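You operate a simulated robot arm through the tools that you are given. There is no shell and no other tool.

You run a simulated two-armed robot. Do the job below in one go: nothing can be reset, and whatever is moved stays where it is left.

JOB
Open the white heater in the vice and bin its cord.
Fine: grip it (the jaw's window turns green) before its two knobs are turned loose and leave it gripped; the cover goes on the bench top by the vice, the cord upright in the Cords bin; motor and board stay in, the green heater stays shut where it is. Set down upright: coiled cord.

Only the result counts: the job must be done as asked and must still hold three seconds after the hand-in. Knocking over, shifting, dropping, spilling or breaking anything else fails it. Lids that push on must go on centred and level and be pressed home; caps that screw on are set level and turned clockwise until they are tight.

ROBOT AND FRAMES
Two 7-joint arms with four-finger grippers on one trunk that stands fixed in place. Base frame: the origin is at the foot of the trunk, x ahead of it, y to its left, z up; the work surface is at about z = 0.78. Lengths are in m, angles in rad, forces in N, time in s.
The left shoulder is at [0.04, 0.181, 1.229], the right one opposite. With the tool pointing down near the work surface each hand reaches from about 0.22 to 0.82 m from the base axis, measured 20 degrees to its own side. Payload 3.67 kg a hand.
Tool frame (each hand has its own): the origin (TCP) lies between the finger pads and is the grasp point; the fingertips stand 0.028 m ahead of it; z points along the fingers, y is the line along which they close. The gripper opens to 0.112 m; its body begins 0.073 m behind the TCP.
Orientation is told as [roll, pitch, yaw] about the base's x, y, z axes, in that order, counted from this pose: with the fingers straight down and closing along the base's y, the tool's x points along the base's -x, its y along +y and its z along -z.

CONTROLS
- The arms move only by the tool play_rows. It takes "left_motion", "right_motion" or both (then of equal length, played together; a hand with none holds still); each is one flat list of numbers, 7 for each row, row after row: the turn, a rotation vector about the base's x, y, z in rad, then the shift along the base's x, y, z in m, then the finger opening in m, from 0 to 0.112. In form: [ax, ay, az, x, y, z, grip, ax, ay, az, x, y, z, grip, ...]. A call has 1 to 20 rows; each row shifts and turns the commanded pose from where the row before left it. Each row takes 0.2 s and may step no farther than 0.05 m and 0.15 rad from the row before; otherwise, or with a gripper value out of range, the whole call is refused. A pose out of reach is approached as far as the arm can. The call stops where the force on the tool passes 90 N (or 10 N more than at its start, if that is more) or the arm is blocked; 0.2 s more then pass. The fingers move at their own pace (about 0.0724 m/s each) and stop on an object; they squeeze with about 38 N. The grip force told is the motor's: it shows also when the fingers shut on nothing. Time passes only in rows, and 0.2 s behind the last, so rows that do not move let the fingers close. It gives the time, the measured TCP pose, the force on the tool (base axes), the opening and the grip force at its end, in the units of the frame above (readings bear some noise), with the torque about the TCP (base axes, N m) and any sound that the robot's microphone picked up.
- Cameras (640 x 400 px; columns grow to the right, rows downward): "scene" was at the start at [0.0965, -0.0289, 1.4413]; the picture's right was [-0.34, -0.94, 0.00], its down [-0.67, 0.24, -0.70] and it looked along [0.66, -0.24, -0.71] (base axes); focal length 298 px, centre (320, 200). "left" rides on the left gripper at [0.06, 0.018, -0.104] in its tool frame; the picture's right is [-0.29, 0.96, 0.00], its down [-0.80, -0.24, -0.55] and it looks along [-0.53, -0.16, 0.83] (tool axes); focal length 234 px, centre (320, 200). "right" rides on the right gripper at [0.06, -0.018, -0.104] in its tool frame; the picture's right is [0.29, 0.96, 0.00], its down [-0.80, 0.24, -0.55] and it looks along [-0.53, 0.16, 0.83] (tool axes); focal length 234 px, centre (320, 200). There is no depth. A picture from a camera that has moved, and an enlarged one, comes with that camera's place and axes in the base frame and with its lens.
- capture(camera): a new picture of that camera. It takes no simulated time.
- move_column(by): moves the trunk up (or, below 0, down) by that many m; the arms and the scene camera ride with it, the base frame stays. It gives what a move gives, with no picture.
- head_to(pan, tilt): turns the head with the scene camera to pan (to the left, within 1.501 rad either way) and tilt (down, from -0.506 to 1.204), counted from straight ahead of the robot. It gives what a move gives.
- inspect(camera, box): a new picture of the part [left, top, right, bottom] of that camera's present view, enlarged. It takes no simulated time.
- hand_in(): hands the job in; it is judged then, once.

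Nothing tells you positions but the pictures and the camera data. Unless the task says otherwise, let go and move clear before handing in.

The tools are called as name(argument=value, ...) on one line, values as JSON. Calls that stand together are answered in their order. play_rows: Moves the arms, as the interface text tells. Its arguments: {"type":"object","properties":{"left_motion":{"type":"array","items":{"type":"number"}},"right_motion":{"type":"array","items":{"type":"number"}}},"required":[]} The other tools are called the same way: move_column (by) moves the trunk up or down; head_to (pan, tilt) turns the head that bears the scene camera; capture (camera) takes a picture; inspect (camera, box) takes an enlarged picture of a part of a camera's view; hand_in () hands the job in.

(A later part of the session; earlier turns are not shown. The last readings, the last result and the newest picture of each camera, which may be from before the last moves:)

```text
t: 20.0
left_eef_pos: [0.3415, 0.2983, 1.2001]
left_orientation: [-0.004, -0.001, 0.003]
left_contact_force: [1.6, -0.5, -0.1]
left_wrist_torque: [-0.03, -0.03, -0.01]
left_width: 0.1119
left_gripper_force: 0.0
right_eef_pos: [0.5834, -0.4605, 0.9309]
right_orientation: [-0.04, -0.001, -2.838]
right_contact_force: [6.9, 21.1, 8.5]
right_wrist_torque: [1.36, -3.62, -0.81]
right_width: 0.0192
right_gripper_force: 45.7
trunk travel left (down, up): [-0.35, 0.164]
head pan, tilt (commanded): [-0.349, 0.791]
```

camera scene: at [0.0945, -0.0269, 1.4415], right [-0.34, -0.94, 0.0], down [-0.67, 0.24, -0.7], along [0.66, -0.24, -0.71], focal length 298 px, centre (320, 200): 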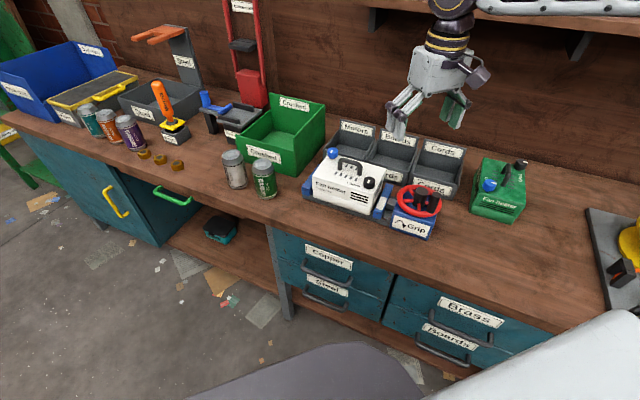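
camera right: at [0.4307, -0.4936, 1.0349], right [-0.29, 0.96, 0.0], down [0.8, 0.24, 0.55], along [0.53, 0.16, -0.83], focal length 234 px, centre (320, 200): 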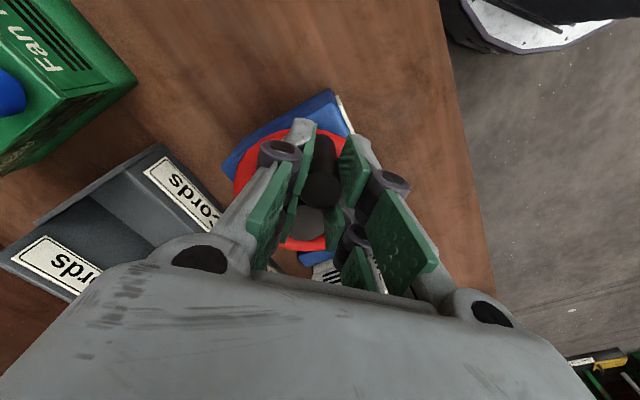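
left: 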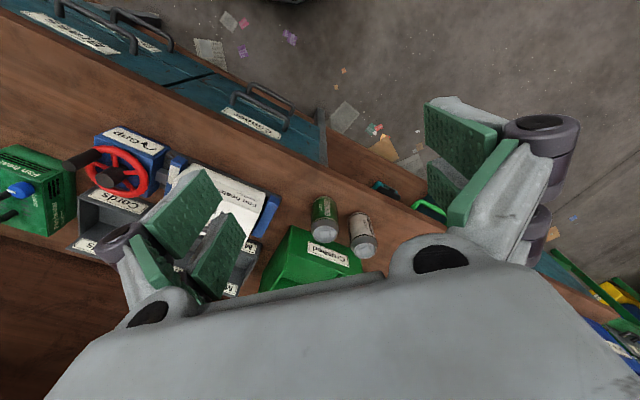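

Loads are small now, so I'll open the fingers fully without moving.

play_rows(right_motion=[0, 0, 0, 0.0005, 0.0015, 0.001, 0.01, 0, 0, 0, 0, 0, 0, 0.112, 0, 0, 0, 0, 0, 0, 0.112, 0, 0, 0, 0, 0, 0, 0.112, 0, 0, 0, 0, 0, 0, 0.112])

inspect(camera="right", box=[200, 50, 450, 290])

```text
t: 21.2
left_eef_pos: [0.3428, 0.2971, 1.2007]
left_orientation: [-0.001, 0.0, 0.004]
left_contact_force: [0.1, 0.4, 0.4]
left_wrist_torque: [-0.03, 0.03, 0.0]
left_width: 0.1119
left_gripper_force: 0.0
right_eef_pos: [0.5837, -0.4606, 0.9317]
right_orientation: [-0.039, -0.006, -2.84]
right_contact_force: [-5.4, 26.9, -15.9]
right_wrist_torque: [0.8, -6.42, -1.23]
right_width: 0.0194
right_gripper_force: 0.1
trunk travel left (down, up): [-0.35, 0.164]
head pan, tilt (commanded): [-0.349, 0.791]
```

```text
1.67 times, centred on (325, 170) of right
camera zoom: at [0.6379, -0.4298, 1.0346], right [0.56, -0.83, -0.04], down [-0.68, -0.49, 0.55], along [-0.47, -0.28, -0.83], focal length 390 px, centre (312, 250)
```

zoom: 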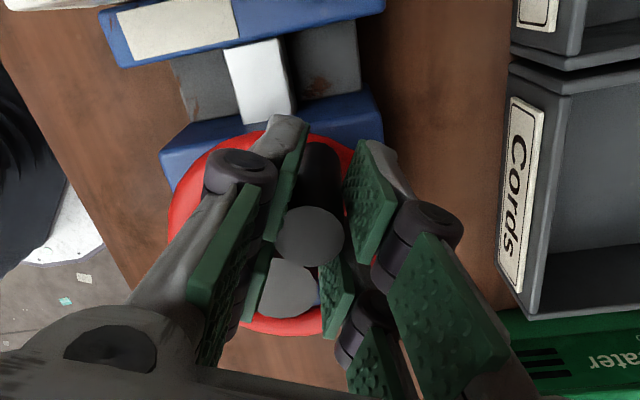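

play_rows(right_motion=[0.02, 0, 0, 0, 0.003, -0.001, 0.112, 0, 0, 0, 0, 0, 0, 0.112])

```text
t: 21.8
left_eef_pos: [0.343, 0.2969, 1.2009]
left_orientation: [-0.001, 0.0, 0.0]
left_contact_force: [-0.2, 0.0, -0.7]
left_wrist_torque: [0.03, 0.01, 0.03]
left_width: 0.112
left_gripper_force: 0.1
right_eef_pos: [0.5837, -0.4607, 0.9311]
right_orientation: [-0.056, -0.002, -2.839]
right_contact_force: [-0.4, 12.3, -7.1]
right_wrist_torque: [-7.28, -2.29, -0.61]
right_width: 0.0201
right_gripper_force: 0.0
trunk travel left (down, up): [-0.35, 0.164]
head pan, tilt (commanded): [-0.349, 0.791]
```

play_rows(right_motion=[-0.03, -0.01, 0, 0, 0.001, 0, 0.112, 0, 0, 0, 0, 0, 0, 0.112, 0, 0, 0, 0, 0, 0, 0.112])

```text
t: 22.6
left_eef_pos: [0.342, 0.295, 1.2013]
left_orientation: [0.0, -0.001, 0.002]
left_contact_force: [0.2, -0.2, 0.0]
left_wrist_torque: [0.0, 0.03, -0.05]
left_width: 0.1119
left_gripper_force: 0.0
right_eef_pos: [0.5835, -0.4609, 0.9314]
right_orientation: [-0.023, 0.001, -2.838]
right_contact_force: [-1.9, -6.7, 14.9]
right_wrist_torque: [0.25, 0.89, 0.19]
right_width: 0.0198
right_gripper_force: 0.1
trunk travel left (down, up): [-0.35, 0.164]
head pan, tilt (commanded): [-0.349, 0.791]
```

play_rows(right_motion=[0, 0, 0, 0, -0.001, 0.002, 0.02, 0, 0, 0, 0, 0, 0, 0.03, 0, 0, 0, 0, 0, 0, 0.04, 0, 0, 0, 0, 0, 0, 0.05, 0, 0, 0, 0, 0, 0, 0.06, 0, 0, 0, 0, 0, 0, 0.06, 0, 0, 0, 0, 0, 0, 0.06, 0, 0, 0, 0, 0, 0, 0.06])

inspect(camera="right", box=[200, 50, 450, 290])

```text
t: 24.4
left_eef_pos: [0.3432, 0.2952, 1.2015]
left_orientation: [0.0, -0.001, 0.001]
left_contact_force: [-0.8, 0.2, 0.1]
left_wrist_torque: [0.0, 0.02, 0.0]
left_width: 0.1118
left_gripper_force: 0.1
right_eef_pos: [0.5834, -0.4606, 0.9304]
right_orientation: [-0.029, 0.001, -2.84]
right_contact_force: [-2.5, -1.2, -12.1]
right_wrist_torque: [0.13, -1.02, -0.08]
right_width: 0.0203
right_gripper_force: 0.0
trunk travel left (down, up): [-0.35, 0.164]
head pan, tilt (commanded): [-0.349, 0.791]
```

```text
1.67 times, centred on (325, 170) of right
camera zoom: at [0.6369, -0.4292, 1.035], right [0.56, -0.83, -0.03], down [-0.68, -0.48, 0.55], along [-0.47, -0.29, -0.84], focal length 390 px, centre (312, 250)
```

zoom: 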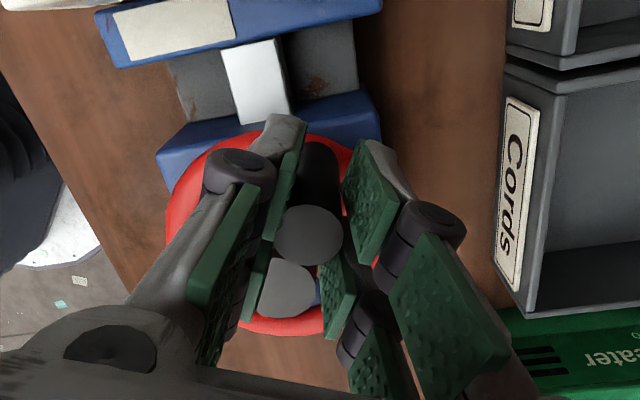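

Loads are near zero but the fingers still read 0.020. I'll hold still with a full-open command for longer to see whether they release.

play_rows(right_motion=[0, 0, 0, 0, 0, -0.001, 0.112, 0, 0, 0, 0, 0, 0, 0.112, 0, 0, 0, 0, 0, 0, 0.112, 0, 0, 0, 0, 0, 0, 0.112, 0, 0, 0, 0, 0, 0, 0.112, 0, 0, 0, 0, 0, 0, 0.112, 0, 0, 0, 0, 0, 0, 0.112, 0, 0, 0, 0, 0, 0, 0.112, 0, 0, 0, 0, 0, 0, 0.112, 0, 0, 0, 0, 0, 0, 0.112])

capture(camera="right")

```text
t: 26.6
left_eef_pos: [0.3444, 0.2868, 1.204]
left_orientation: [0.01, 0.002, 0.004]
left_contact_force: [-1.4, 0.6, 0.1]
left_wrist_torque: [-0.01, 0.03, -0.01]
left_width: 0.1121
left_gripper_force: 0.0
right_eef_pos: [0.5893, -0.4797, 0.9283]
right_orientation: [-0.014, 0.005, -2.839]
right_contact_force: [16.6, -84.9, 16.1]
right_wrist_torque: [1.38, 1.94, 4.24]
right_width: 0.0634
right_gripper_force: 0.0
trunk travel left (down, up): [-0.35, 0.164]
head pan, tilt (commanded): [-0.349, 0.791]
```

```text
taken
camera right: at [0.641, -0.4461, 1.0328], right [0.56, -0.83, -0.01], down [-0.69, -0.47, 0.55], along [-0.46, -0.3, -0.84], focal length 234 px, centre (320, 200)
```

right: 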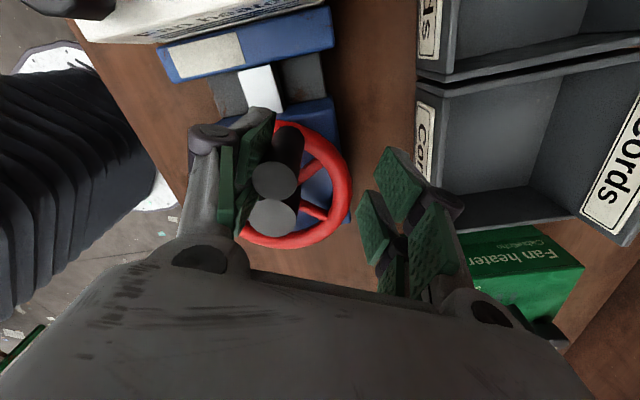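

inspect(camera="right", box=[170, 70, 370, 270])

inspect(camera="scene", box=[380, 120, 470, 220])

capture(camera="left")

```text
2.00 times, centred on (270, 170) of right
camera zoom: at [0.641, -0.4461, 1.0328], right [0.56, -0.83, -0.01], down [-0.69, -0.47, 0.55], along [-0.46, -0.3, -0.84], focal length 468 px, centre (420, 260)
```

zoom: 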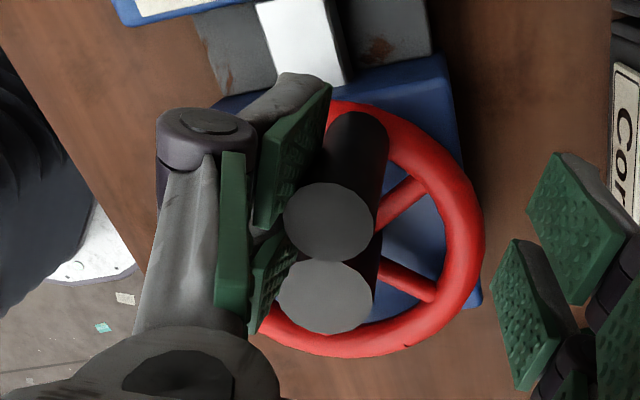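

```text
4.00 times, centred on (425, 170) of scene
camera zoom: at [0.099, -0.0426, 1.441], right [-0.34, -0.94, -0.01], down [-0.67, 0.25, -0.7], along [0.66, -0.24, -0.71], focal length 1191 px, centre (-100, 320)
```

zoom: 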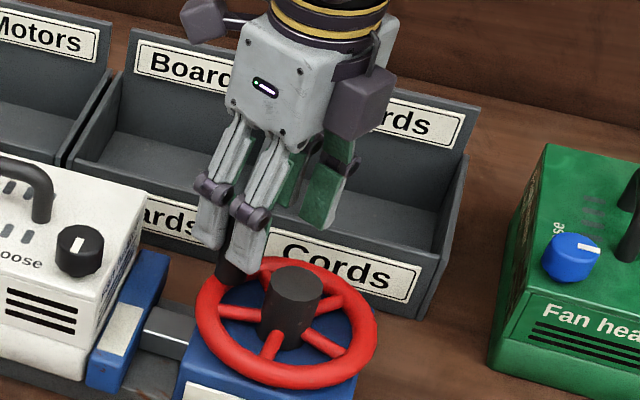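

```text
taken
camera left: at [0.2835, 0.3046, 1.3074], right [0.29, 0.96, 0.01], down [0.8, -0.24, 0.55], along [0.53, -0.15, -0.83], focal length 234 px, centre (320, 200)
```

left: 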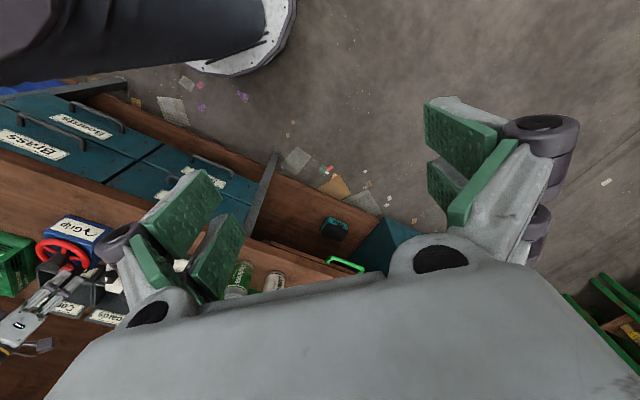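

The +y-side fingers seem stuck to the crank while the other side has opened, pushing the hand toward -y. I'll follow that motion so the opening can complete without load.

play_rows(right_motion=[0, 0, 0, 0.004, -0.014, 0, 0.112, 0, 0, 0, 0.004, -0.01, 0, 0.112, 0, 0, 0, 0.003, -0.01, 0, 0.112, 0, 0, 0, 0.002, -0.006, 0, 0.112, 0, 0, 0, 0, 0, 0, 0.112])

capture(camera="right")

inspect(camera="scene", box=[330, 110, 490, 240])

```text
t: 27.6
left_eef_pos: [0.3497, 0.2915, 1.2002]
left_orientation: [0.0, 0.004, -0.003]
left_contact_force: [0.4, 0.1, -0.3]
left_wrist_torque: [0.01, -0.01, -0.01]
left_width: 0.1121
left_gripper_force: 0.0
right_eef_pos: [0.5929, -0.4958, 0.9164]
right_orientation: [-0.048, -0.006, -2.843]
right_contact_force: [6.5, 19.7, -43.9]
right_wrist_torque: [-1.22, -8.61, -1.32]
right_width: 0.1
right_gripper_force: 0.1
trunk travel left (down, up): [-0.35, 0.164]
head pan, tilt (commanded): [-0.349, 0.791]
stopped in row 5 (right hand): the force on the tool passed its limit at 104 N (the readings are from after the stop); the commanded pose is now the measured one
```

```text
taken
camera right: at [0.6484, -0.4659, 1.0202], right [0.56, -0.83, -0.05], down [-0.68, -0.49, 0.55], along [-0.48, -0.27, -0.84], focal length 234 px, centre (320, 200)
```

right: 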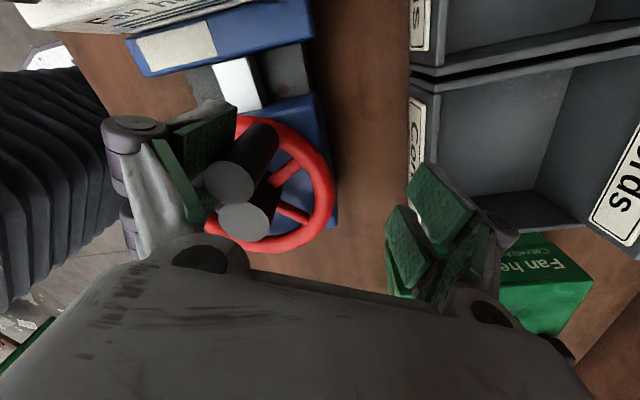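

```text
3.08 times, centred on (410, 175) of scene
camera zoom: at [0.1024, -0.0283, 1.4411], right [-0.34, -0.94, 0.0], down [-0.67, 0.24, -0.7], along [0.66, -0.24, -0.71], focal length 916 px, centre (43, 277)
```

zoom: 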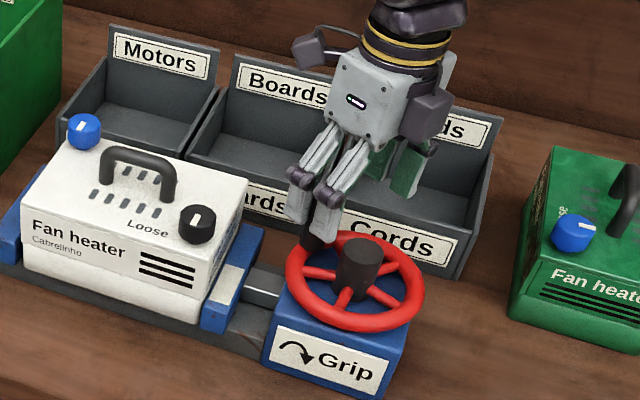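

inspect(camera="scene", box=[390, 130, 450, 200])

inspect(camera="right", box=[100, 90, 300, 270])

inspect(camera="left", box=[0, 210, 110, 350])

```text
5.71 times, centred on (420, 165) of scene
camera zoom: at [0.1024, -0.0283, 1.4411], right [-0.34, -0.94, 0.0], down [-0.67, 0.24, -0.7], along [0.66, -0.24, -0.71], focal length 1701 px, centre (-251, 400)
```

zoom: 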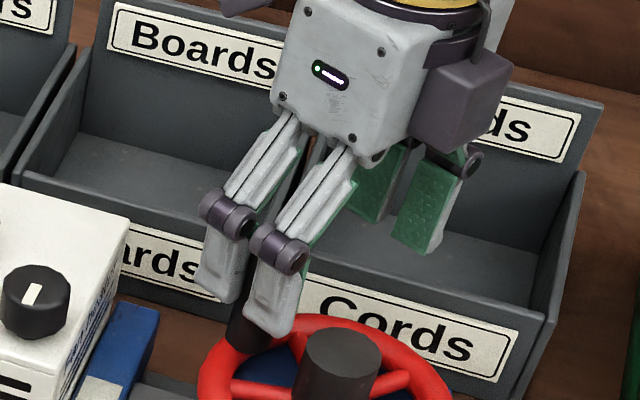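

```text
2.22 times, centred on (200, 180) of right
camera zoom: at [0.6484, -0.4659, 1.0202], right [0.56, -0.83, -0.05], down [-0.68, -0.49, 0.55], along [-0.48, -0.27, -0.84], focal length 520 px, centre (587, 244)
```

zoom: 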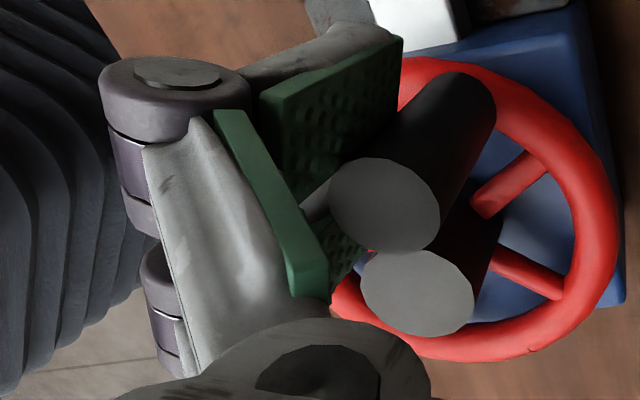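

```text
2.86 times, centred on (55, 280) of left
camera zoom: at [0.2894, 0.3112, 1.304], right [0.29, 0.96, 0.0], down [0.8, -0.24, 0.55], along [0.53, -0.16, -0.83], focal length 669 px, centre (1077, -29)
```

zoom: 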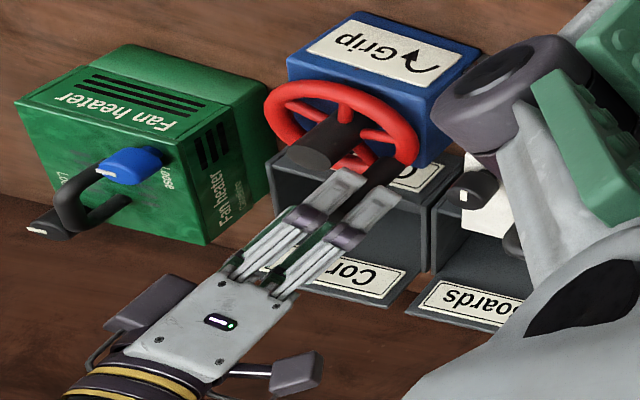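

play_rows(right_motion=[0, 0, 0, 0.001, 0.002, -0.005, 0.112, 0, 0, 0, 0, 0, 0, 0.112, 0, 0, 0, 0, 0, 0, 0.112])

capture(camera="right")

```text
t: 28.4
left_eef_pos: [0.3465, 0.291, 1.2012]
left_orientation: [0.002, 0.0, 0.0]
left_contact_force: [-0.6, 0.5, -0.5]
left_wrist_torque: [0.01, 0.02, 0.0]
left_width: 0.1119
left_gripper_force: 0.1
right_eef_pos: [0.5934, -0.497, 0.9161]
right_orientation: [-0.042, -0.003, -2.842]
right_contact_force: [16.6, -7.9, -8.3]
right_wrist_torque: [0.71, -3.49, -0.03]
right_width: 0.1022
right_gripper_force: 0.1
trunk travel left (down, up): [-0.35, 0.164]
head pan, tilt (commanded): [-0.349, 0.791]
```

```text
taken
camera right: at [0.648, -0.4658, 1.0199], right [0.56, -0.83, -0.04], down [-0.68, -0.49, 0.55], along [-0.47, -0.28, -0.84], focal length 234 px, centre (320, 200)
```

right: 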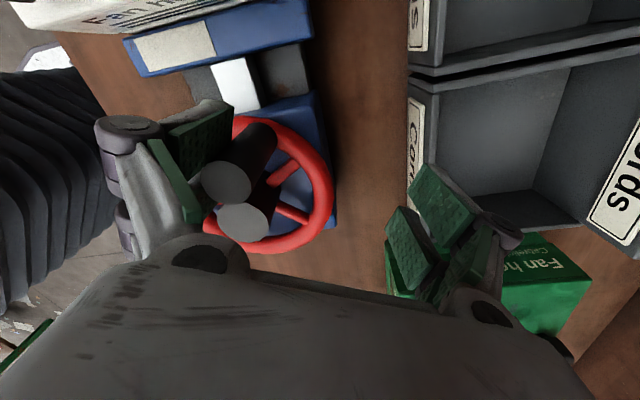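

play_rows(right_motion=[0, 0, 0, 0.002, -0.004, 0.0, 0.112, 0, 0, 0, 0.002, -0.008, 0.0, 0.112])

```text
t: 29.1
left_eef_pos: [0.3462, 0.2965, 1.1994]
left_orientation: [-0.001, 0.002, 0.0]
left_contact_force: [0.0, -0.5, -0.4]
left_wrist_torque: [0.05, -0.02, -0.01]
left_width: 0.112
left_gripper_force: 0.0
right_eef_pos: [0.5959, -0.4987, 0.911]
right_orientation: [-0.049, -0.009, -2.839]
right_contact_force: [-11.1, 43.7, -49.4]
right_wrist_torque: [-1.86, -12.09, -2.21]
right_width: 0.1077
right_gripper_force: 0.0
trunk travel left (down, up): [-0.35, 0.164]
head pan, tilt (commanded): [-0.349, 0.791]
```

I notice the left-side fingers sit on the +y side of the crank, so moving -y pressed them into it. I'll move the other way (+y) with the fingers open and see whether they come free.

play_rows(right_motion=[0, 0, 0, -0.004, 0.012, 0.0, 0.112, 0, 0, 0, -0.002, 0.008, 0.0, 0.112, 0, 0, 0, 0, 0, 0, 0.112])

capture(camera="right")

```text
t: 29.9
left_eef_pos: [0.3446, 0.2903, 1.2016]
left_orientation: [0.004, 0.001, 0.0]
left_contact_force: [0.5, 0.1, -0.1]
left_wrist_torque: [-0.02, 0.01, 0.02]
left_width: 0.1119
left_gripper_force: 0.1
right_eef_pos: [0.5937, -0.4948, 0.9176]
right_orientation: [-0.035, -0.001, -2.841]
right_contact_force: [23.9, -38.6, 16.2]
right_wrist_torque: [2.15, 0.41, 1.56]
right_width: 0.0968
right_gripper_force: 0.1
trunk travel left (down, up): [-0.35, 0.164]
head pan, tilt (commanded): [-0.349, 0.791]
```

```text
taken
camera right: at [0.6464, -0.4624, 1.0225], right [0.56, -0.83, -0.03], down [-0.68, -0.48, 0.55], along [-0.47, -0.28, -0.84], focal length 234 px, centre (320, 200)
```

right: 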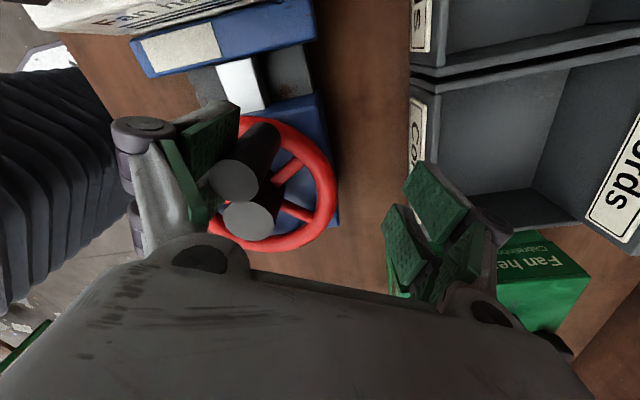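

The left-side fingers are still held to the crank. I'll bring the left hand's camera closer from the robot side to see what holds them.

play_rows(left_motion=[0, 0, -0.067, 0.0063, -0.044, 0, 0.112, 0, 0, -0.067, 0.0063, -0.044, 0, 0.112, 0, 0, -0.067, 0.0063, -0.044, 0, 0.112, 0, 0, -0.067, 0.0063, -0.044, 0, 0.112, 0, 0, -0.067, 0.0063, -0.044, 0, 0.112, 0, 0, -0.067, 0.0063, -0.044, 0, 0.112, 0, 0, -0.067, 0.0063, -0.044, 0, 0.112, 0, 0, -0.067, 0.0063, -0.044, 0, 0.112, 0, 0, -0.067, 0.0063, -0.044, 0, 0.112])

capture(camera="left")

```text
t: 31.9
left_eef_pos: [0.4028, -0.1057, 1.1993]
left_orientation: [0.003, 0.003, -0.604]
left_contact_force: [0.5, -0.2, -0.3]
left_wrist_torque: [0.03, 0.01, 0.01]
left_width: 0.112
left_gripper_force: 0.1
right_eef_pos: [0.5904, -0.4903, 0.9141]
right_orientation: [-0.046, -0.006, -2.845]
right_contact_force: [8.7, -27.2, 12.9]
right_wrist_torque: [2.89, -3.48, 1.07]
right_width: 0.1037
right_gripper_force: 0.0
trunk travel left (down, up): [-0.35, 0.164]
head pan, tilt (commanded): [-0.349, 0.791]
```

```text
taken
camera left: at [0.3619, -0.0563, 1.3036], right [0.78, 0.62, 0.0], down [0.52, -0.65, 0.55], along [0.35, -0.43, -0.83], focal length 234 px, centre (320, 200)
```

left: 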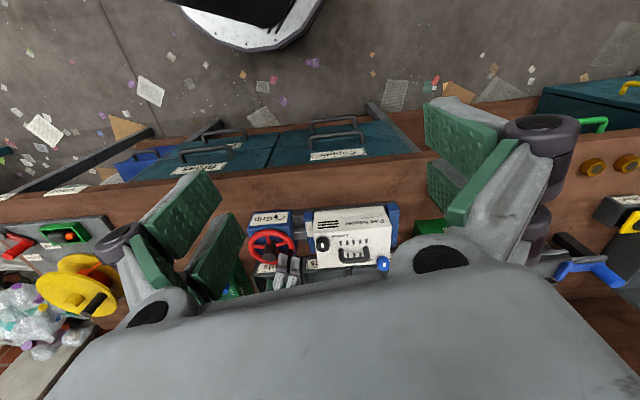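

inspect(camera="left", box=[240, 210, 310, 300])

inspect(camera="right", box=[130, 100, 270, 250])

```text
4.44 times, centred on (275, 255) of left
camera zoom: at [0.3619, -0.0563, 1.3036], right [0.78, 0.62, 0.0], down [0.52, -0.65, 0.55], along [0.35, -0.43, -0.83], focal length 1041 px, centre (520, -44)
```

zoom: 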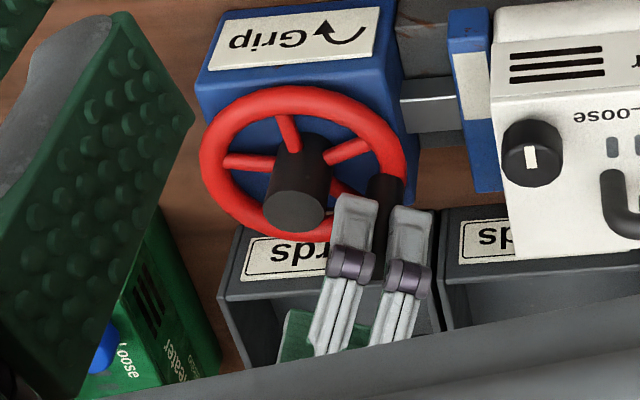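

```text
2.67 times, centred on (200, 175) of right
camera zoom: at [0.6442, -0.461, 1.0189], right [0.56, -0.83, -0.04], down [-0.68, -0.49, 0.55], along [-0.47, -0.27, -0.84], focal length 624 px, centre (640, 267)
```

zoom: 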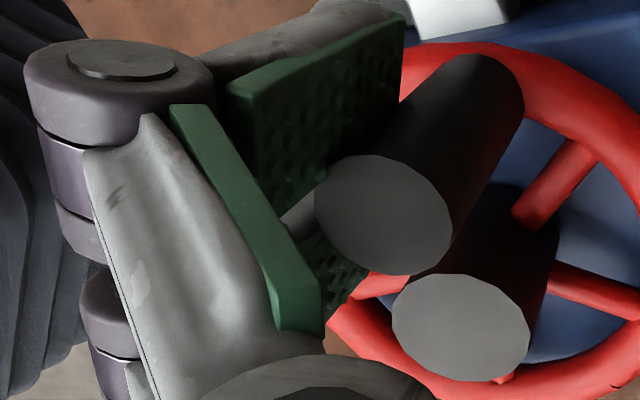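

The view shows the crank simply resting against the left-side fingers, with no visible hooking. I'll re-centre the hand on the crank while closing, so I can regrip without load and try a clean release.

play_rows(right_motion=[0, 0, 0, -0.002, 0.006, 0.005, 0.06, 0, 0, 0, -0.002, 0.007, 0.006, 0.02, 0, 0, 0, -0.002, 0.006, 0.004, 0.0, 0, 0, 0, -0.002, 0.006, 0.004, 0.0, 0, 0, 0, 0, 0, 0, 0.0, 0, 0, 0, 0, 0, 0, 0.0])

```text
t: 33.2
left_eef_pos: [0.4014, -0.1012, 1.2011]
left_orientation: [-0.003, -0.001, -0.604]
left_contact_force: [-0.3, -0.1, 0.2]
left_wrist_torque: [0.04, 0.03, 0.04]
left_width: 0.1119
left_gripper_force: 0.0
right_eef_pos: [0.5738, -0.4462, 0.9301]
right_orientation: [-0.07, -0.022, -2.84]
right_contact_force: [-5.5, 43.6, -11.4]
right_wrist_torque: [-1.78, -2.47, -1.83]
right_width: 0.0215
right_gripper_force: 44.7
trunk travel left (down, up): [-0.35, 0.164]
head pan, tilt (commanded): [-0.349, 0.791]
stopped in row 6 (right hand): the force on the tool passed its limit at 94 N (the readings are from after the stop); the commanded pose is now the measured one
```

inspect(camera="right", box=[200, 50, 450, 290])

inspect(camera="left", box=[230, 200, 330, 300])

inspect(camera="scene", box=[350, 120, 470, 240])

```text
1.67 times, centred on (325, 170) of right
camera zoom: at [0.6301, -0.419, 1.0335], right [0.56, -0.83, -0.07], down [-0.67, -0.5, 0.55], along [-0.49, -0.26, -0.83], focal length 390 px, centre (312, 250)
```

zoom: 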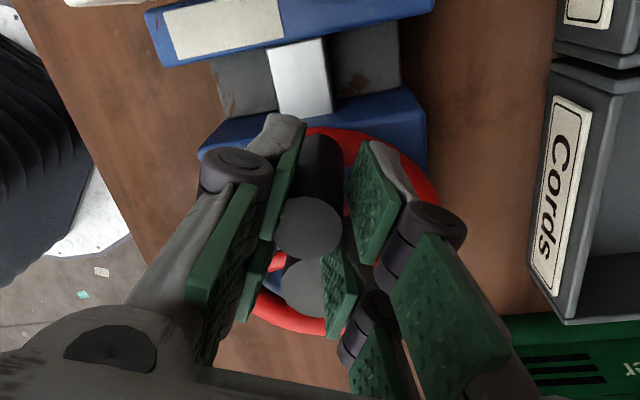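

```text
4.00 times, centred on (280, 250) of left
camera zoom: at [0.3623, -0.0507, 1.3043], right [0.78, 0.62, 0.0], down [0.52, -0.65, 0.56], along [0.34, -0.44, -0.83], focal length 937 px, centre (480, 0)
```

zoom: 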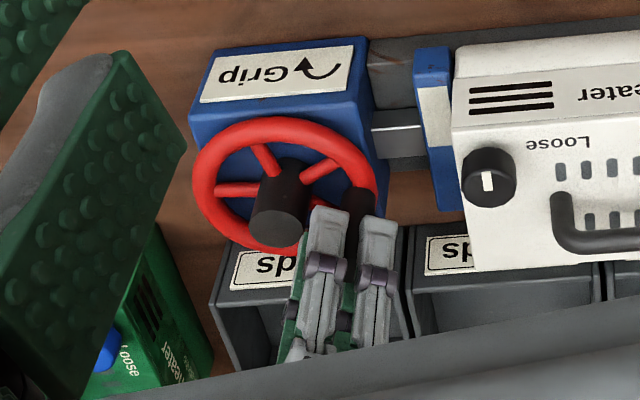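

```text
3.33 times, centred on (410, 180) of scene
camera zoom: at [0.0973, -0.0258, 1.4418], right [-0.34, -0.94, 0.0], down [-0.67, 0.24, -0.7], along [0.66, -0.24, -0.71], focal length 992 px, centre (20, 267)
```

zoom: 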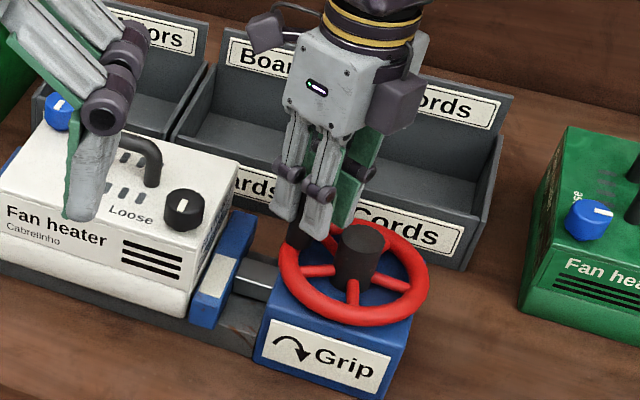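

The crank slipped inside the grip this time, so it is no longer stuck in the same way. I'll open the fingers now.

play_rows(right_motion=[0, 0, 0, 0, 0.002, 0, 0.06, 0, 0, 0, 0, 0, 0, 0.112, 0, 0, 0, 0, 0, 0, 0.112])

inspect(camera="right", box=[200, 50, 450, 290])

```text
t: 34.0
left_eef_pos: [0.3979, -0.11, 1.2005]
left_orientation: [0.006, 0.001, -0.603]
left_contact_force: [0.7, 0.2, -0.5]
left_wrist_torque: [0.01, 0.0, -0.01]
left_width: 0.1119
left_gripper_force: 0.1
right_eef_pos: [0.5615, -0.4646, 0.9178]
right_orientation: [-0.066, -0.048, -2.841]
right_contact_force: [-56.5, -29.9, -41.4]
right_wrist_torque: [2.21, -1.87, 0.12]
right_width: 0.0922
right_gripper_force: 0.1
trunk travel left (down, up): [-0.35, 0.164]
head pan, tilt (commanded): [-0.349, 0.791]
```

```text
1.67 times, centred on (325, 170) of right
camera zoom: at [0.6205, -0.4355, 1.0201], right [0.55, -0.83, -0.08], down [-0.66, -0.49, 0.57], along [-0.51, -0.27, -0.82], focal length 390 px, centre (312, 250)
```

zoom: 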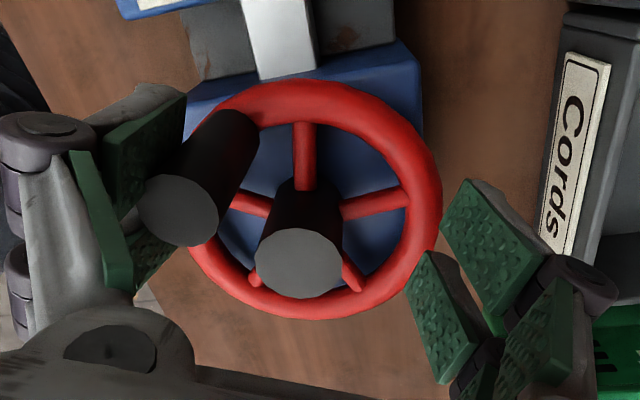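

play_rows(right_motion=[0, 0, 0, -0.008, -0.006, -0.003, 0.112, 0, 0, 0, -0.004, -0.008, -0.002, 0.112, 0, 0, 0, 0, 0, 0, 0.112])

inspect(camera="right", box=[150, 50, 400, 290])

inspect(camera="left", box=[230, 200, 330, 300])

```text
t: 34.8
left_eef_pos: [0.402, -0.105, 1.2]
left_orientation: [0.002, 0.002, -0.603]
left_contact_force: [0.3, 0.0, 0.7]
left_wrist_torque: [-0.01, -0.01, 0.0]
left_width: 0.1121
left_gripper_force: 0.0
right_eef_pos: [0.5541, -0.4665, 0.9136]
right_orientation: [-0.075, -0.041, -2.836]
right_contact_force: [-38.2, 23.1, -65.8]
right_wrist_torque: [-0.39, -2.81, -0.81]
right_width: 0.1012
right_gripper_force: 0.1
trunk travel left (down, up): [-0.35, 0.164]
head pan, tilt (commanded): [-0.349, 0.791]
```

```text
1.67 times, centred on (275, 170) of right
camera zoom: at [0.6119, -0.4374, 1.0165], right [0.56, -0.83, -0.08], down [-0.65, -0.5, 0.57], along [-0.51, -0.26, -0.82], focal length 390 px, centre (395, 250)
```

zoom: 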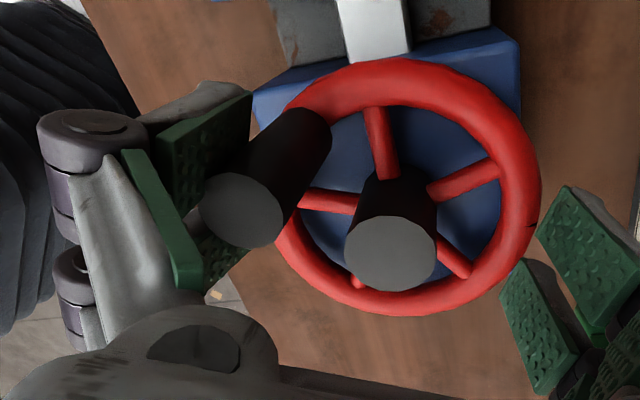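

```text
4.00 times, centred on (280, 250) of left
camera zoom: at [0.3623, -0.0548, 1.3032], right [0.78, 0.62, 0.0], down [0.52, -0.65, 0.55], along [0.34, -0.43, -0.83], focal length 937 px, centre (480, 0)
```

zoom: 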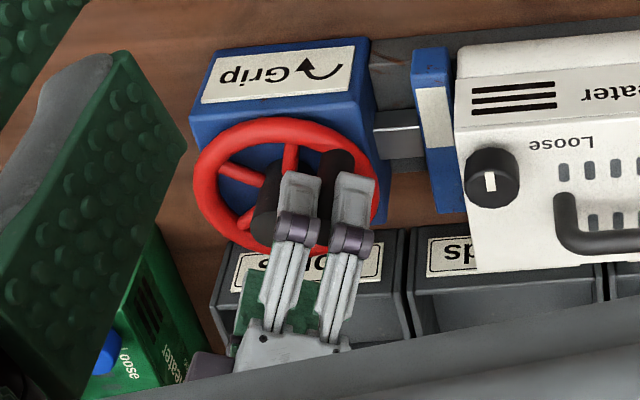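

play_rows(right_motion=[0, 0, 0, -0.004, -0.004, -0.008, 0.112, 0, 0, 0, 0, -0.004, -0.003, 0.112, 0, 0, 0, 0, -0.004, 0, 0.112, 0, 0, 0, 0, 0, 0, 0.112])

inspect(camera="right", box=[150, 50, 400, 290])

```text
t: 35.8
left_eef_pos: [0.4, -0.1007, 1.2011]
left_orientation: [-0.001, -0.001, -0.603]
left_contact_force: [0.5, 0.3, -0.4]
left_wrist_torque: [0.01, -0.01, 0.01]
left_width: 0.1121
left_gripper_force: 0.0
right_eef_pos: [0.5492, -0.471, 0.9086]
right_orientation: [-0.073, -0.035, -2.829]
right_contact_force: [-40.1, 45.7, -51.7]
right_wrist_torque: [-2.2, -3.65, -0.83]
right_width: 0.1118
right_gripper_force: 0.0
trunk travel left (down, up): [-0.35, 0.164]
head pan, tilt (commanded): [-0.349, 0.791]
```

```text
1.67 times, centred on (275, 170) of right
camera zoom: at [0.6077, -0.4414, 1.0114], right [0.56, -0.82, -0.08], down [-0.66, -0.5, 0.56], along [-0.5, -0.26, -0.82], focal length 390 px, centre (395, 250)
```

zoom: 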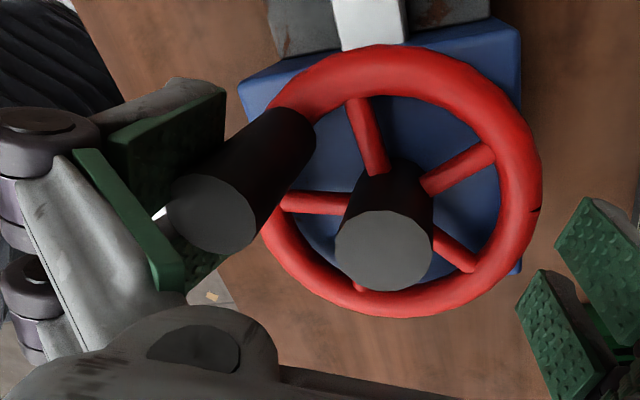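

The gripper is now fully open (0.1118). I'll try backing the left-side fingers off the crank in +y and up.

play_rows(right_motion=[0, 0, 0, 0, 0.01, 0.004, 0.112, 0, 0, 0, 0, 0.01, 0.004, 0.112, 0, 0, 0, 0, 0.005, 0.004, 0.112])

inspect(camera="right", box=[150, 50, 400, 290])

```text
t: 36.6
left_eef_pos: [0.3986, -0.1078, 1.2014]
left_orientation: [0.007, -0.001, -0.604]
left_contact_force: [0.4, 0.0, -0.6]
left_wrist_torque: [0.01, 0.0, -0.03]
left_width: 0.1121
left_gripper_force: 0.1
right_eef_pos: [0.5463, -0.4624, 0.9167]
right_orientation: [-0.071, -0.04, -2.844]
right_contact_force: [-54.8, -30.8, -30.5]
right_wrist_torque: [8.6, -1.17, -0.45]
right_width: 0.0959
right_gripper_force: 0.1
trunk travel left (down, up): [-0.35, 0.164]
head pan, tilt (commanded): [-0.349, 0.791]
```

```text
1.67 times, centred on (275, 170) of right
camera zoom: at [0.6041, -0.434, 1.0186], right [0.55, -0.83, -0.08], down [-0.66, -0.49, 0.57], along [-0.51, -0.26, -0.82], focal length 390 px, centre (395, 250)
```

zoom: 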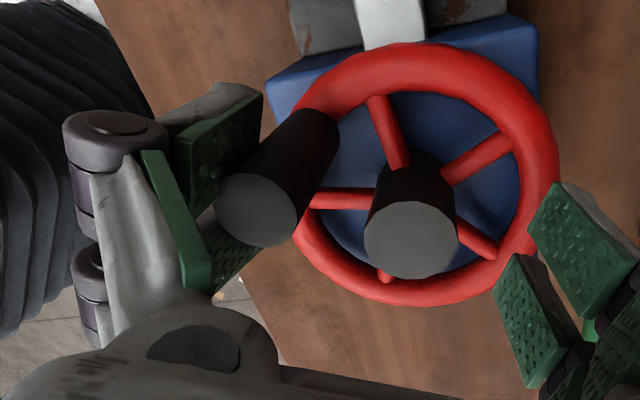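

play_rows(right_motion=[0, 0, 0, -0.006, -0.008, -0.005, 0.112, 0, 0, 0, -0.0055, -0.006, -0.0045, 0.112, 0, 0, 0, 0, 0, 0, 0.112])

```text
t: 37.4
left_eef_pos: [0.4, -0.1044, 1.1997]
left_orientation: [0.002, 0.0, -0.605]
left_contact_force: [0.6, 0.6, -0.1]
left_wrist_torque: [0.0, 0.01, 0.01]
left_width: 0.1119
left_gripper_force: 0.1
right_eef_pos: [0.5405, -0.4685, 0.9113]
right_orientation: [-0.065, -0.03, -2.838]
right_contact_force: [-33.0, 7.8, -31.7]
right_wrist_torque: [0.28, -1.96, -0.27]
right_width: 0.1073
right_gripper_force: 0.0
trunk travel left (down, up): [-0.35, 0.164]
head pan, tilt (commanded): [-0.349, 0.791]
```

play_rows(right_motion=[0, 0, 0, -0.006, 0.0, -0.005, 0.112, 0, 0, 0, -0.004, 0.0, -0.002, 0.112, 0, 0, 0, 0, 0, 0, 0.112])

inspect(camera="right", box=[150, 50, 400, 290])

inspect(camera="left", box=[230, 200, 330, 300])

```text
t: 38.2
left_eef_pos: [0.4019, -0.1031, 1.2011]
left_orientation: [0.0, 0.001, -0.608]
left_contact_force: [0.1, -1.1, 0.2]
left_wrist_torque: [0.02, 0.02, 0.01]
left_width: 0.1118
left_gripper_force: 0.0
right_eef_pos: [0.5369, -0.4687, 0.9105]
right_orientation: [-0.061, -0.017, -2.839]
right_contact_force: [0.0, -0.3, 0.4]
right_wrist_torque: [-0.03, -0.01, 0.0]
right_width: 0.1118
right_gripper_force: 0.0
trunk travel left (down, up): [-0.35, 0.164]
head pan, tilt (commanded): [-0.349, 0.791]
```

```text
1.67 times, centred on (275, 170) of right
camera zoom: at [0.5932, -0.4392, 1.0133], right [0.56, -0.83, -0.06], down [-0.67, -0.5, 0.55], along [-0.49, -0.27, -0.83], focal length 390 px, centre (395, 250)
```

zoom: 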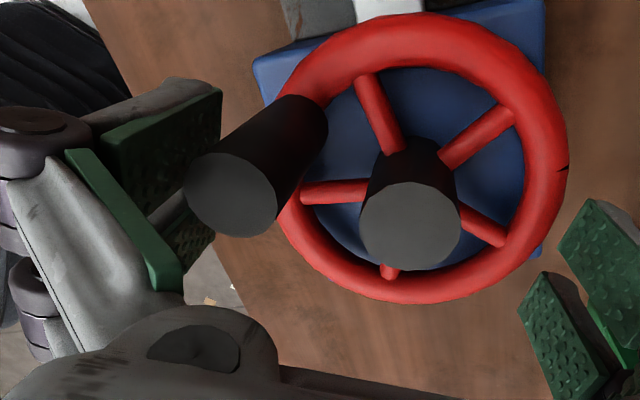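

```text
4.00 times, centred on (280, 250) of left
camera zoom: at [0.3615, -0.0532, 1.3039], right [0.78, 0.62, 0.0], down [0.52, -0.65, 0.55], along [0.34, -0.43, -0.83], focal length 937 px, centre (480, 0)
```

zoom: 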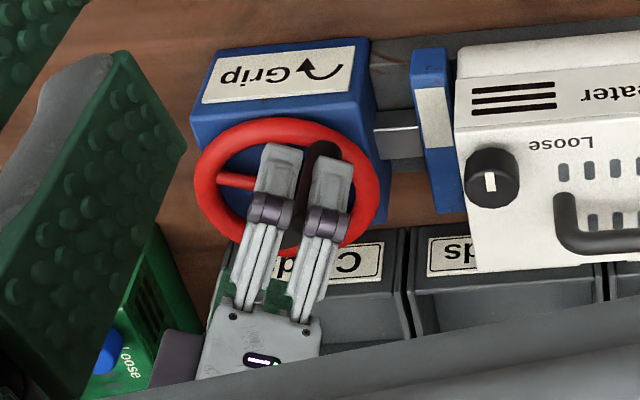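

The hand is now free: zero force and fully open. I'll lift straight up.

play_rows(right_motion=[0, 0, 0, 0, 0.003, 0.01, 0.112, 0, 0, 0, 0, 0.003, 0.02, 0.112, 0, 0, 0, 0, 0, 0.04, 0.112, 0, 0, 0, 0, 0, 0.04, 0.112])

inspect(camera="scene", box=[300, 110, 480, 240])

```text
t: 39.2
left_eef_pos: [0.4003, -0.1019, 1.1999]
left_orientation: [-0.001, 0.0, -0.606]
left_contact_force: [0.3, 0.6, 0.2]
left_wrist_torque: [0.02, -0.03, 0.02]
left_width: 0.112
left_gripper_force: 0.0
right_eef_pos: [0.5357, -0.461, 1.0213]
right_orientation: [-0.064, -0.023, -2.84]
right_contact_force: [-1.0, 0.5, 0.6]
right_wrist_torque: [-0.02, -0.02, 0.01]
right_width: 0.1119
right_gripper_force: 0.0
trunk travel left (down, up): [-0.35, 0.164]
head pan, tilt (commanded): [-0.349, 0.791]
```

```text
3.08 times, centred on (390, 175) of scene
camera zoom: at [0.0956, -0.0282, 1.4414], right [-0.34, -0.94, 0.0], down [-0.67, 0.24, -0.7], along [0.66, -0.24, -0.71], focal length 916 px, centre (105, 277)
```

zoom: 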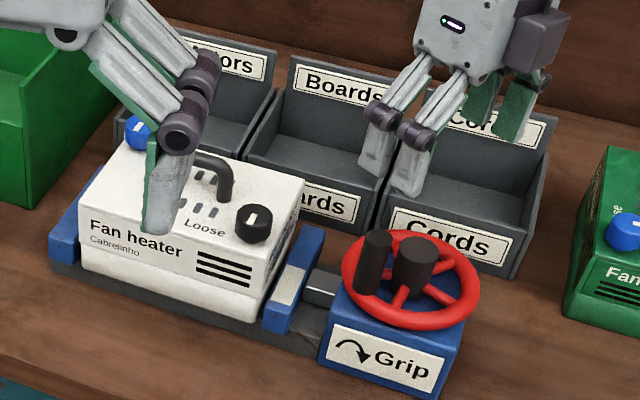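

Free at last: the crank only releases when the hand is unloaded, so I won't grip it again. Instead I'll push the crank round with closed fingers, which needs no regrasping. First I'll level the hand, yaw back to 0 above the wheel with the fingers closed, and move the left hand out of view.

play_rows(right_motion=[-0.054, -0.041, 0, -0.002, 0, 0.01, 0.0, 0, 0, 0.1495, -0.002, 0, 0.005, 0.0, 0, 0, 0.1495, -0.002, 0, 0, 0.0, 0, 0, 0.1495, -0.002, 0, 0, 0.0, 0, 0, 0.1495, -0.002, 0, 0, 0.0, 0, 0, 0.1495, -0.002, 0, 0, 0.0, 0, 0, 0.1495, -0.002, 0, 0, 0.0, 0, 0, 0.1495, -0.002, 0, 0, 0.0, 0, 0, 0.1495, -0.002, 0, 0, 0.0, 0, 0, 0.1495, -0.002, 0, 0, 0.0, 0, 0, 0.1495, -0.002, 0, 0, 0.0, 0, 0, 0.1495, -0.002, 0, 0, 0.0, 0, 0, 0.1495, -0.002, 0, 0, 0.0, 0, 0, 0.1495, -0.002, 0, 0, 0.0, 0, 0, 0.1495, -0.002, 0, 0, 0.0, 0, 0, 0.1495, -0.002, 0, 0, 0.0, 0, 0, 0.1495, -0.002, 0, 0, 0.0, 0, 0, 0.1495, -0.002, 0.001, 0, 0.0, 0, 0, 0.1495, -0.002, 0.002, 0, 0.0, 0, 0, 0.1495, -0.002, 0.002, 0, 0.0], left_motion=[0, 0, 0.03, -0.003, 0.012, 0, 0.112, 0, 0, 0.03, -0.003, 0.012, 0, 0.112, 0, 0, 0.03, -0.003, 0.012, 0, 0.112, 0, 0, 0.03, -0.003, 0.012, 0, 0.112, 0, 0, 0.03, -0.003, 0.012, 0, 0.112, 0, 0, 0.03, -0.003, 0.012, 0, 0.112, 0, 0, 0.03, -0.003, 0.012, 0, 0.112, 0, 0, 0.03, -0.003, 0.012, 0, 0.112, 0, 0, 0.03, -0.003, 0.012, 0, 0.112, 0, 0, 0.03, -0.003, 0.012, 0, 0.112, 0, 0, 0.03, -0.003, 0.012, 0, 0.112, 0, 0, 0.03, -0.003, 0.012, 0, 0.112, 0, 0, 0.03, -0.003, 0.012, 0, 0.112, 0, 0, 0.03, -0.003, 0.012, 0, 0.112, 0, 0, 0.03, -0.003, 0.012, 0, 0.112, 0, 0, 0.03, -0.003, 0.012, 0, 0.112, 0, 0, 0.03, -0.003, 0.012, 0, 0.112, 0, 0, 0.03, -0.003, 0.012, 0, 0.112, 0, 0, 0.03, -0.003, 0.012, 0, 0.112, 0, 0, 0.03, -0.003, 0.012, 0, 0.112])

capture(camera="scene")

inspect(camera="right", box=[200, 50, 450, 290])

```text
t: 43.4
left_eef_pos: [0.3419, 0.1397, 1.1985]
left_orientation: [0.0, 0.0, -0.006]
left_contact_force: [-0.8, 0.4, 0.1]
left_wrist_torque: [-0.03, 0.0, 0.01]
left_width: 0.1123
left_gripper_force: 0.1
right_eef_pos: [0.4958, -0.4555, 1.0344]
right_orientation: [-0.001, -0.001, 0.006]
right_contact_force: [-0.8, -0.3, -0.4]
right_wrist_torque: [-0.02, -0.03, -0.01]
right_width: 0.0001
right_gripper_force: 35.2
trunk travel left (down, up): [-0.35, 0.164]
head pan, tilt (commanded): [-0.349, 0.791]
```

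```text
taken
camera scene: at [0.0959, -0.0281, 1.4414], right [-0.34, -0.94, 0.0], down [-0.67, 0.24, -0.7], along [0.66, -0.24, -0.71], focal length 298 px, centre (320, 200)
```

scene: 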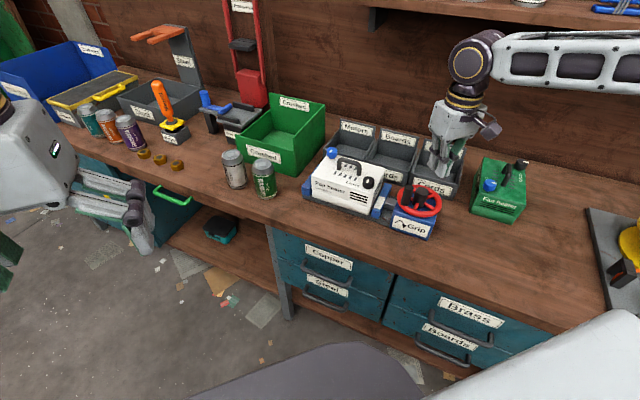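

```text
1.67 times, centred on (325, 170) of right
camera zoom: at [0.4365, -0.4742, 1.1382], right [-0.29, 0.96, 0.0], down [0.8, 0.24, 0.55], along [0.53, 0.16, -0.83], focal length 390 px, centre (312, 250)
```

zoom: 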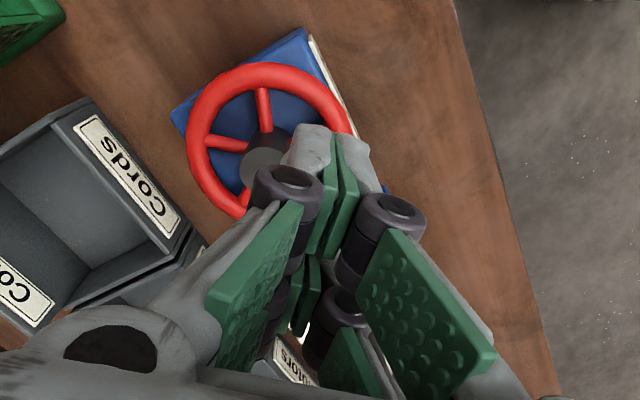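

play_rows(right_motion=[0, 0, 0, 0, 0, -0.03, 0.0, 0, 0, 0, 0, 0, -0.03, 0.0, 0, 0, 0, 0, 0, -0.03, 0.0, 0, 0, 0, 0, 0, 0, 0.0])

inspect(camera="scene", box=[350, 120, 470, 240])

inspect(camera="right", box=[200, 50, 450, 290])

```text
t: 44.4
left_eef_pos: [0.3421, 0.1375, 1.2001]
left_orientation: [-0.001, 0.0, -0.006]
left_contact_force: [-0.9, -0.5, -0.2]
left_wrist_torque: [0.02, -0.02, 0.03]
left_width: 0.1121
left_gripper_force: 0.1
right_eef_pos: [0.4938, -0.4565, 0.9449]
right_orientation: [0.001, 0.002, 0.002]
right_contact_force: [-0.1, -0.5, 1.0]
right_wrist_torque: [0.0, -0.03, 0.01]
right_width: 0.0
right_gripper_force: 35.3
trunk travel left (down, up): [-0.35, 0.164]
head pan, tilt (commanded): [-0.349, 0.791]
```

```text
3.33 times, centred on (410, 180) of scene
camera zoom: at [0.0961, -0.0287, 1.4414], right [-0.34, -0.94, 0.0], down [-0.67, 0.24, -0.7], along [0.66, -0.24, -0.71], focal length 992 px, centre (20, 267)
```

zoom: 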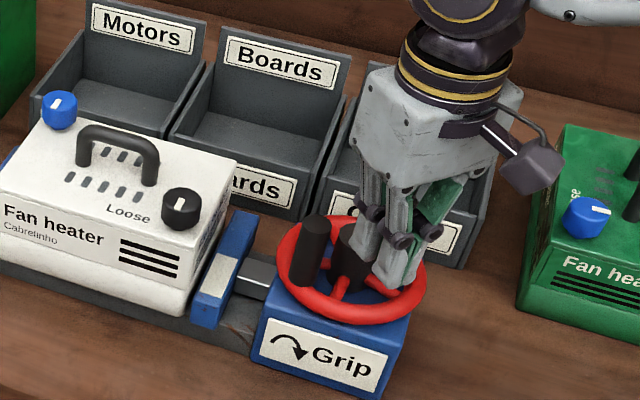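

```text
1.67 times, centred on (325, 170) of right
camera zoom: at [0.4345, -0.4751, 1.0483], right [-0.29, 0.96, 0.0], down [0.8, 0.24, 0.55], along [0.53, 0.16, -0.83], focal length 390 px, centre (312, 250)
```

zoom: 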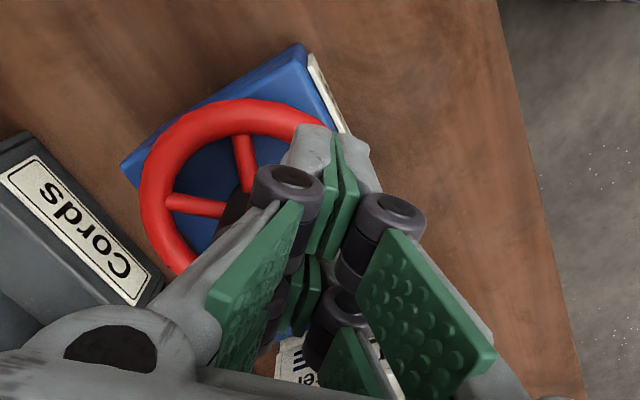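

The closed fingers stand behind the crank, tips at about z 0.91. I'll lower 5 mm and push the crank clockwise along its circle.

play_rows(right_motion=[0, 0, 0, 0, 0, -0.005, 0.0, 0, 0, 0, 0.0046, 0.0084, 0, 0.0, 0, 0, 0, 0.0061, 0.0073, 0, 0.0, 0, 0, 0, 0.0075, 0.0059, 0, 0.0, 0, 0, 0, 0.0085, 0.0043, 0, 0.0, 0, 0, 0, 0.0092, 0.0025, 0, 0.0])

inspect(camera="scene", box=[330, 130, 480, 240])

```text
t: 45.8
left_eef_pos: [0.3425, 0.1392, 1.1981]
left_orientation: [0.001, 0.0, -0.006]
left_contact_force: [-0.3, -0.1, -1.2]
left_wrist_torque: [0.01, -0.01, -0.02]
left_width: 0.112
left_gripper_force: 0.1
right_eef_pos: [0.53, -0.4282, 0.9381]
right_orientation: [0.0, 0.0, 0.003]
right_contact_force: [-3.3, -2.2, -0.1]
right_wrist_torque: [-0.03, 0.05, -0.07]
right_width: 0.0001
right_gripper_force: 35.7
trunk travel left (down, up): [-0.35, 0.164]
head pan, tilt (commanded): [-0.349, 0.791]
```

```text
3.64 times, centred on (405, 185) of scene
camera zoom: at [0.0963, -0.029, 1.4413], right [-0.34, -0.94, 0.0], down [-0.67, 0.24, -0.7], along [0.66, -0.24, -0.71], focal length 1083 px, centre (11, 254)
```

zoom: 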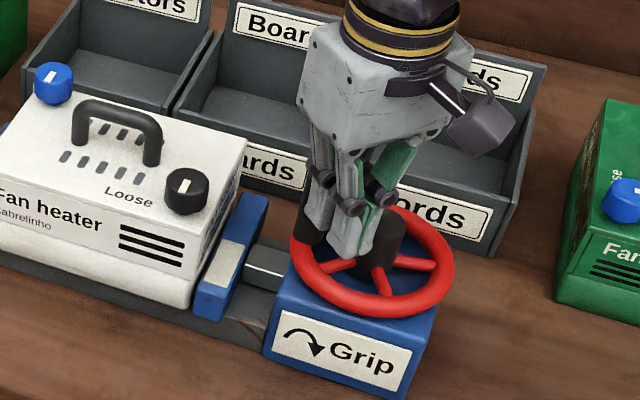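

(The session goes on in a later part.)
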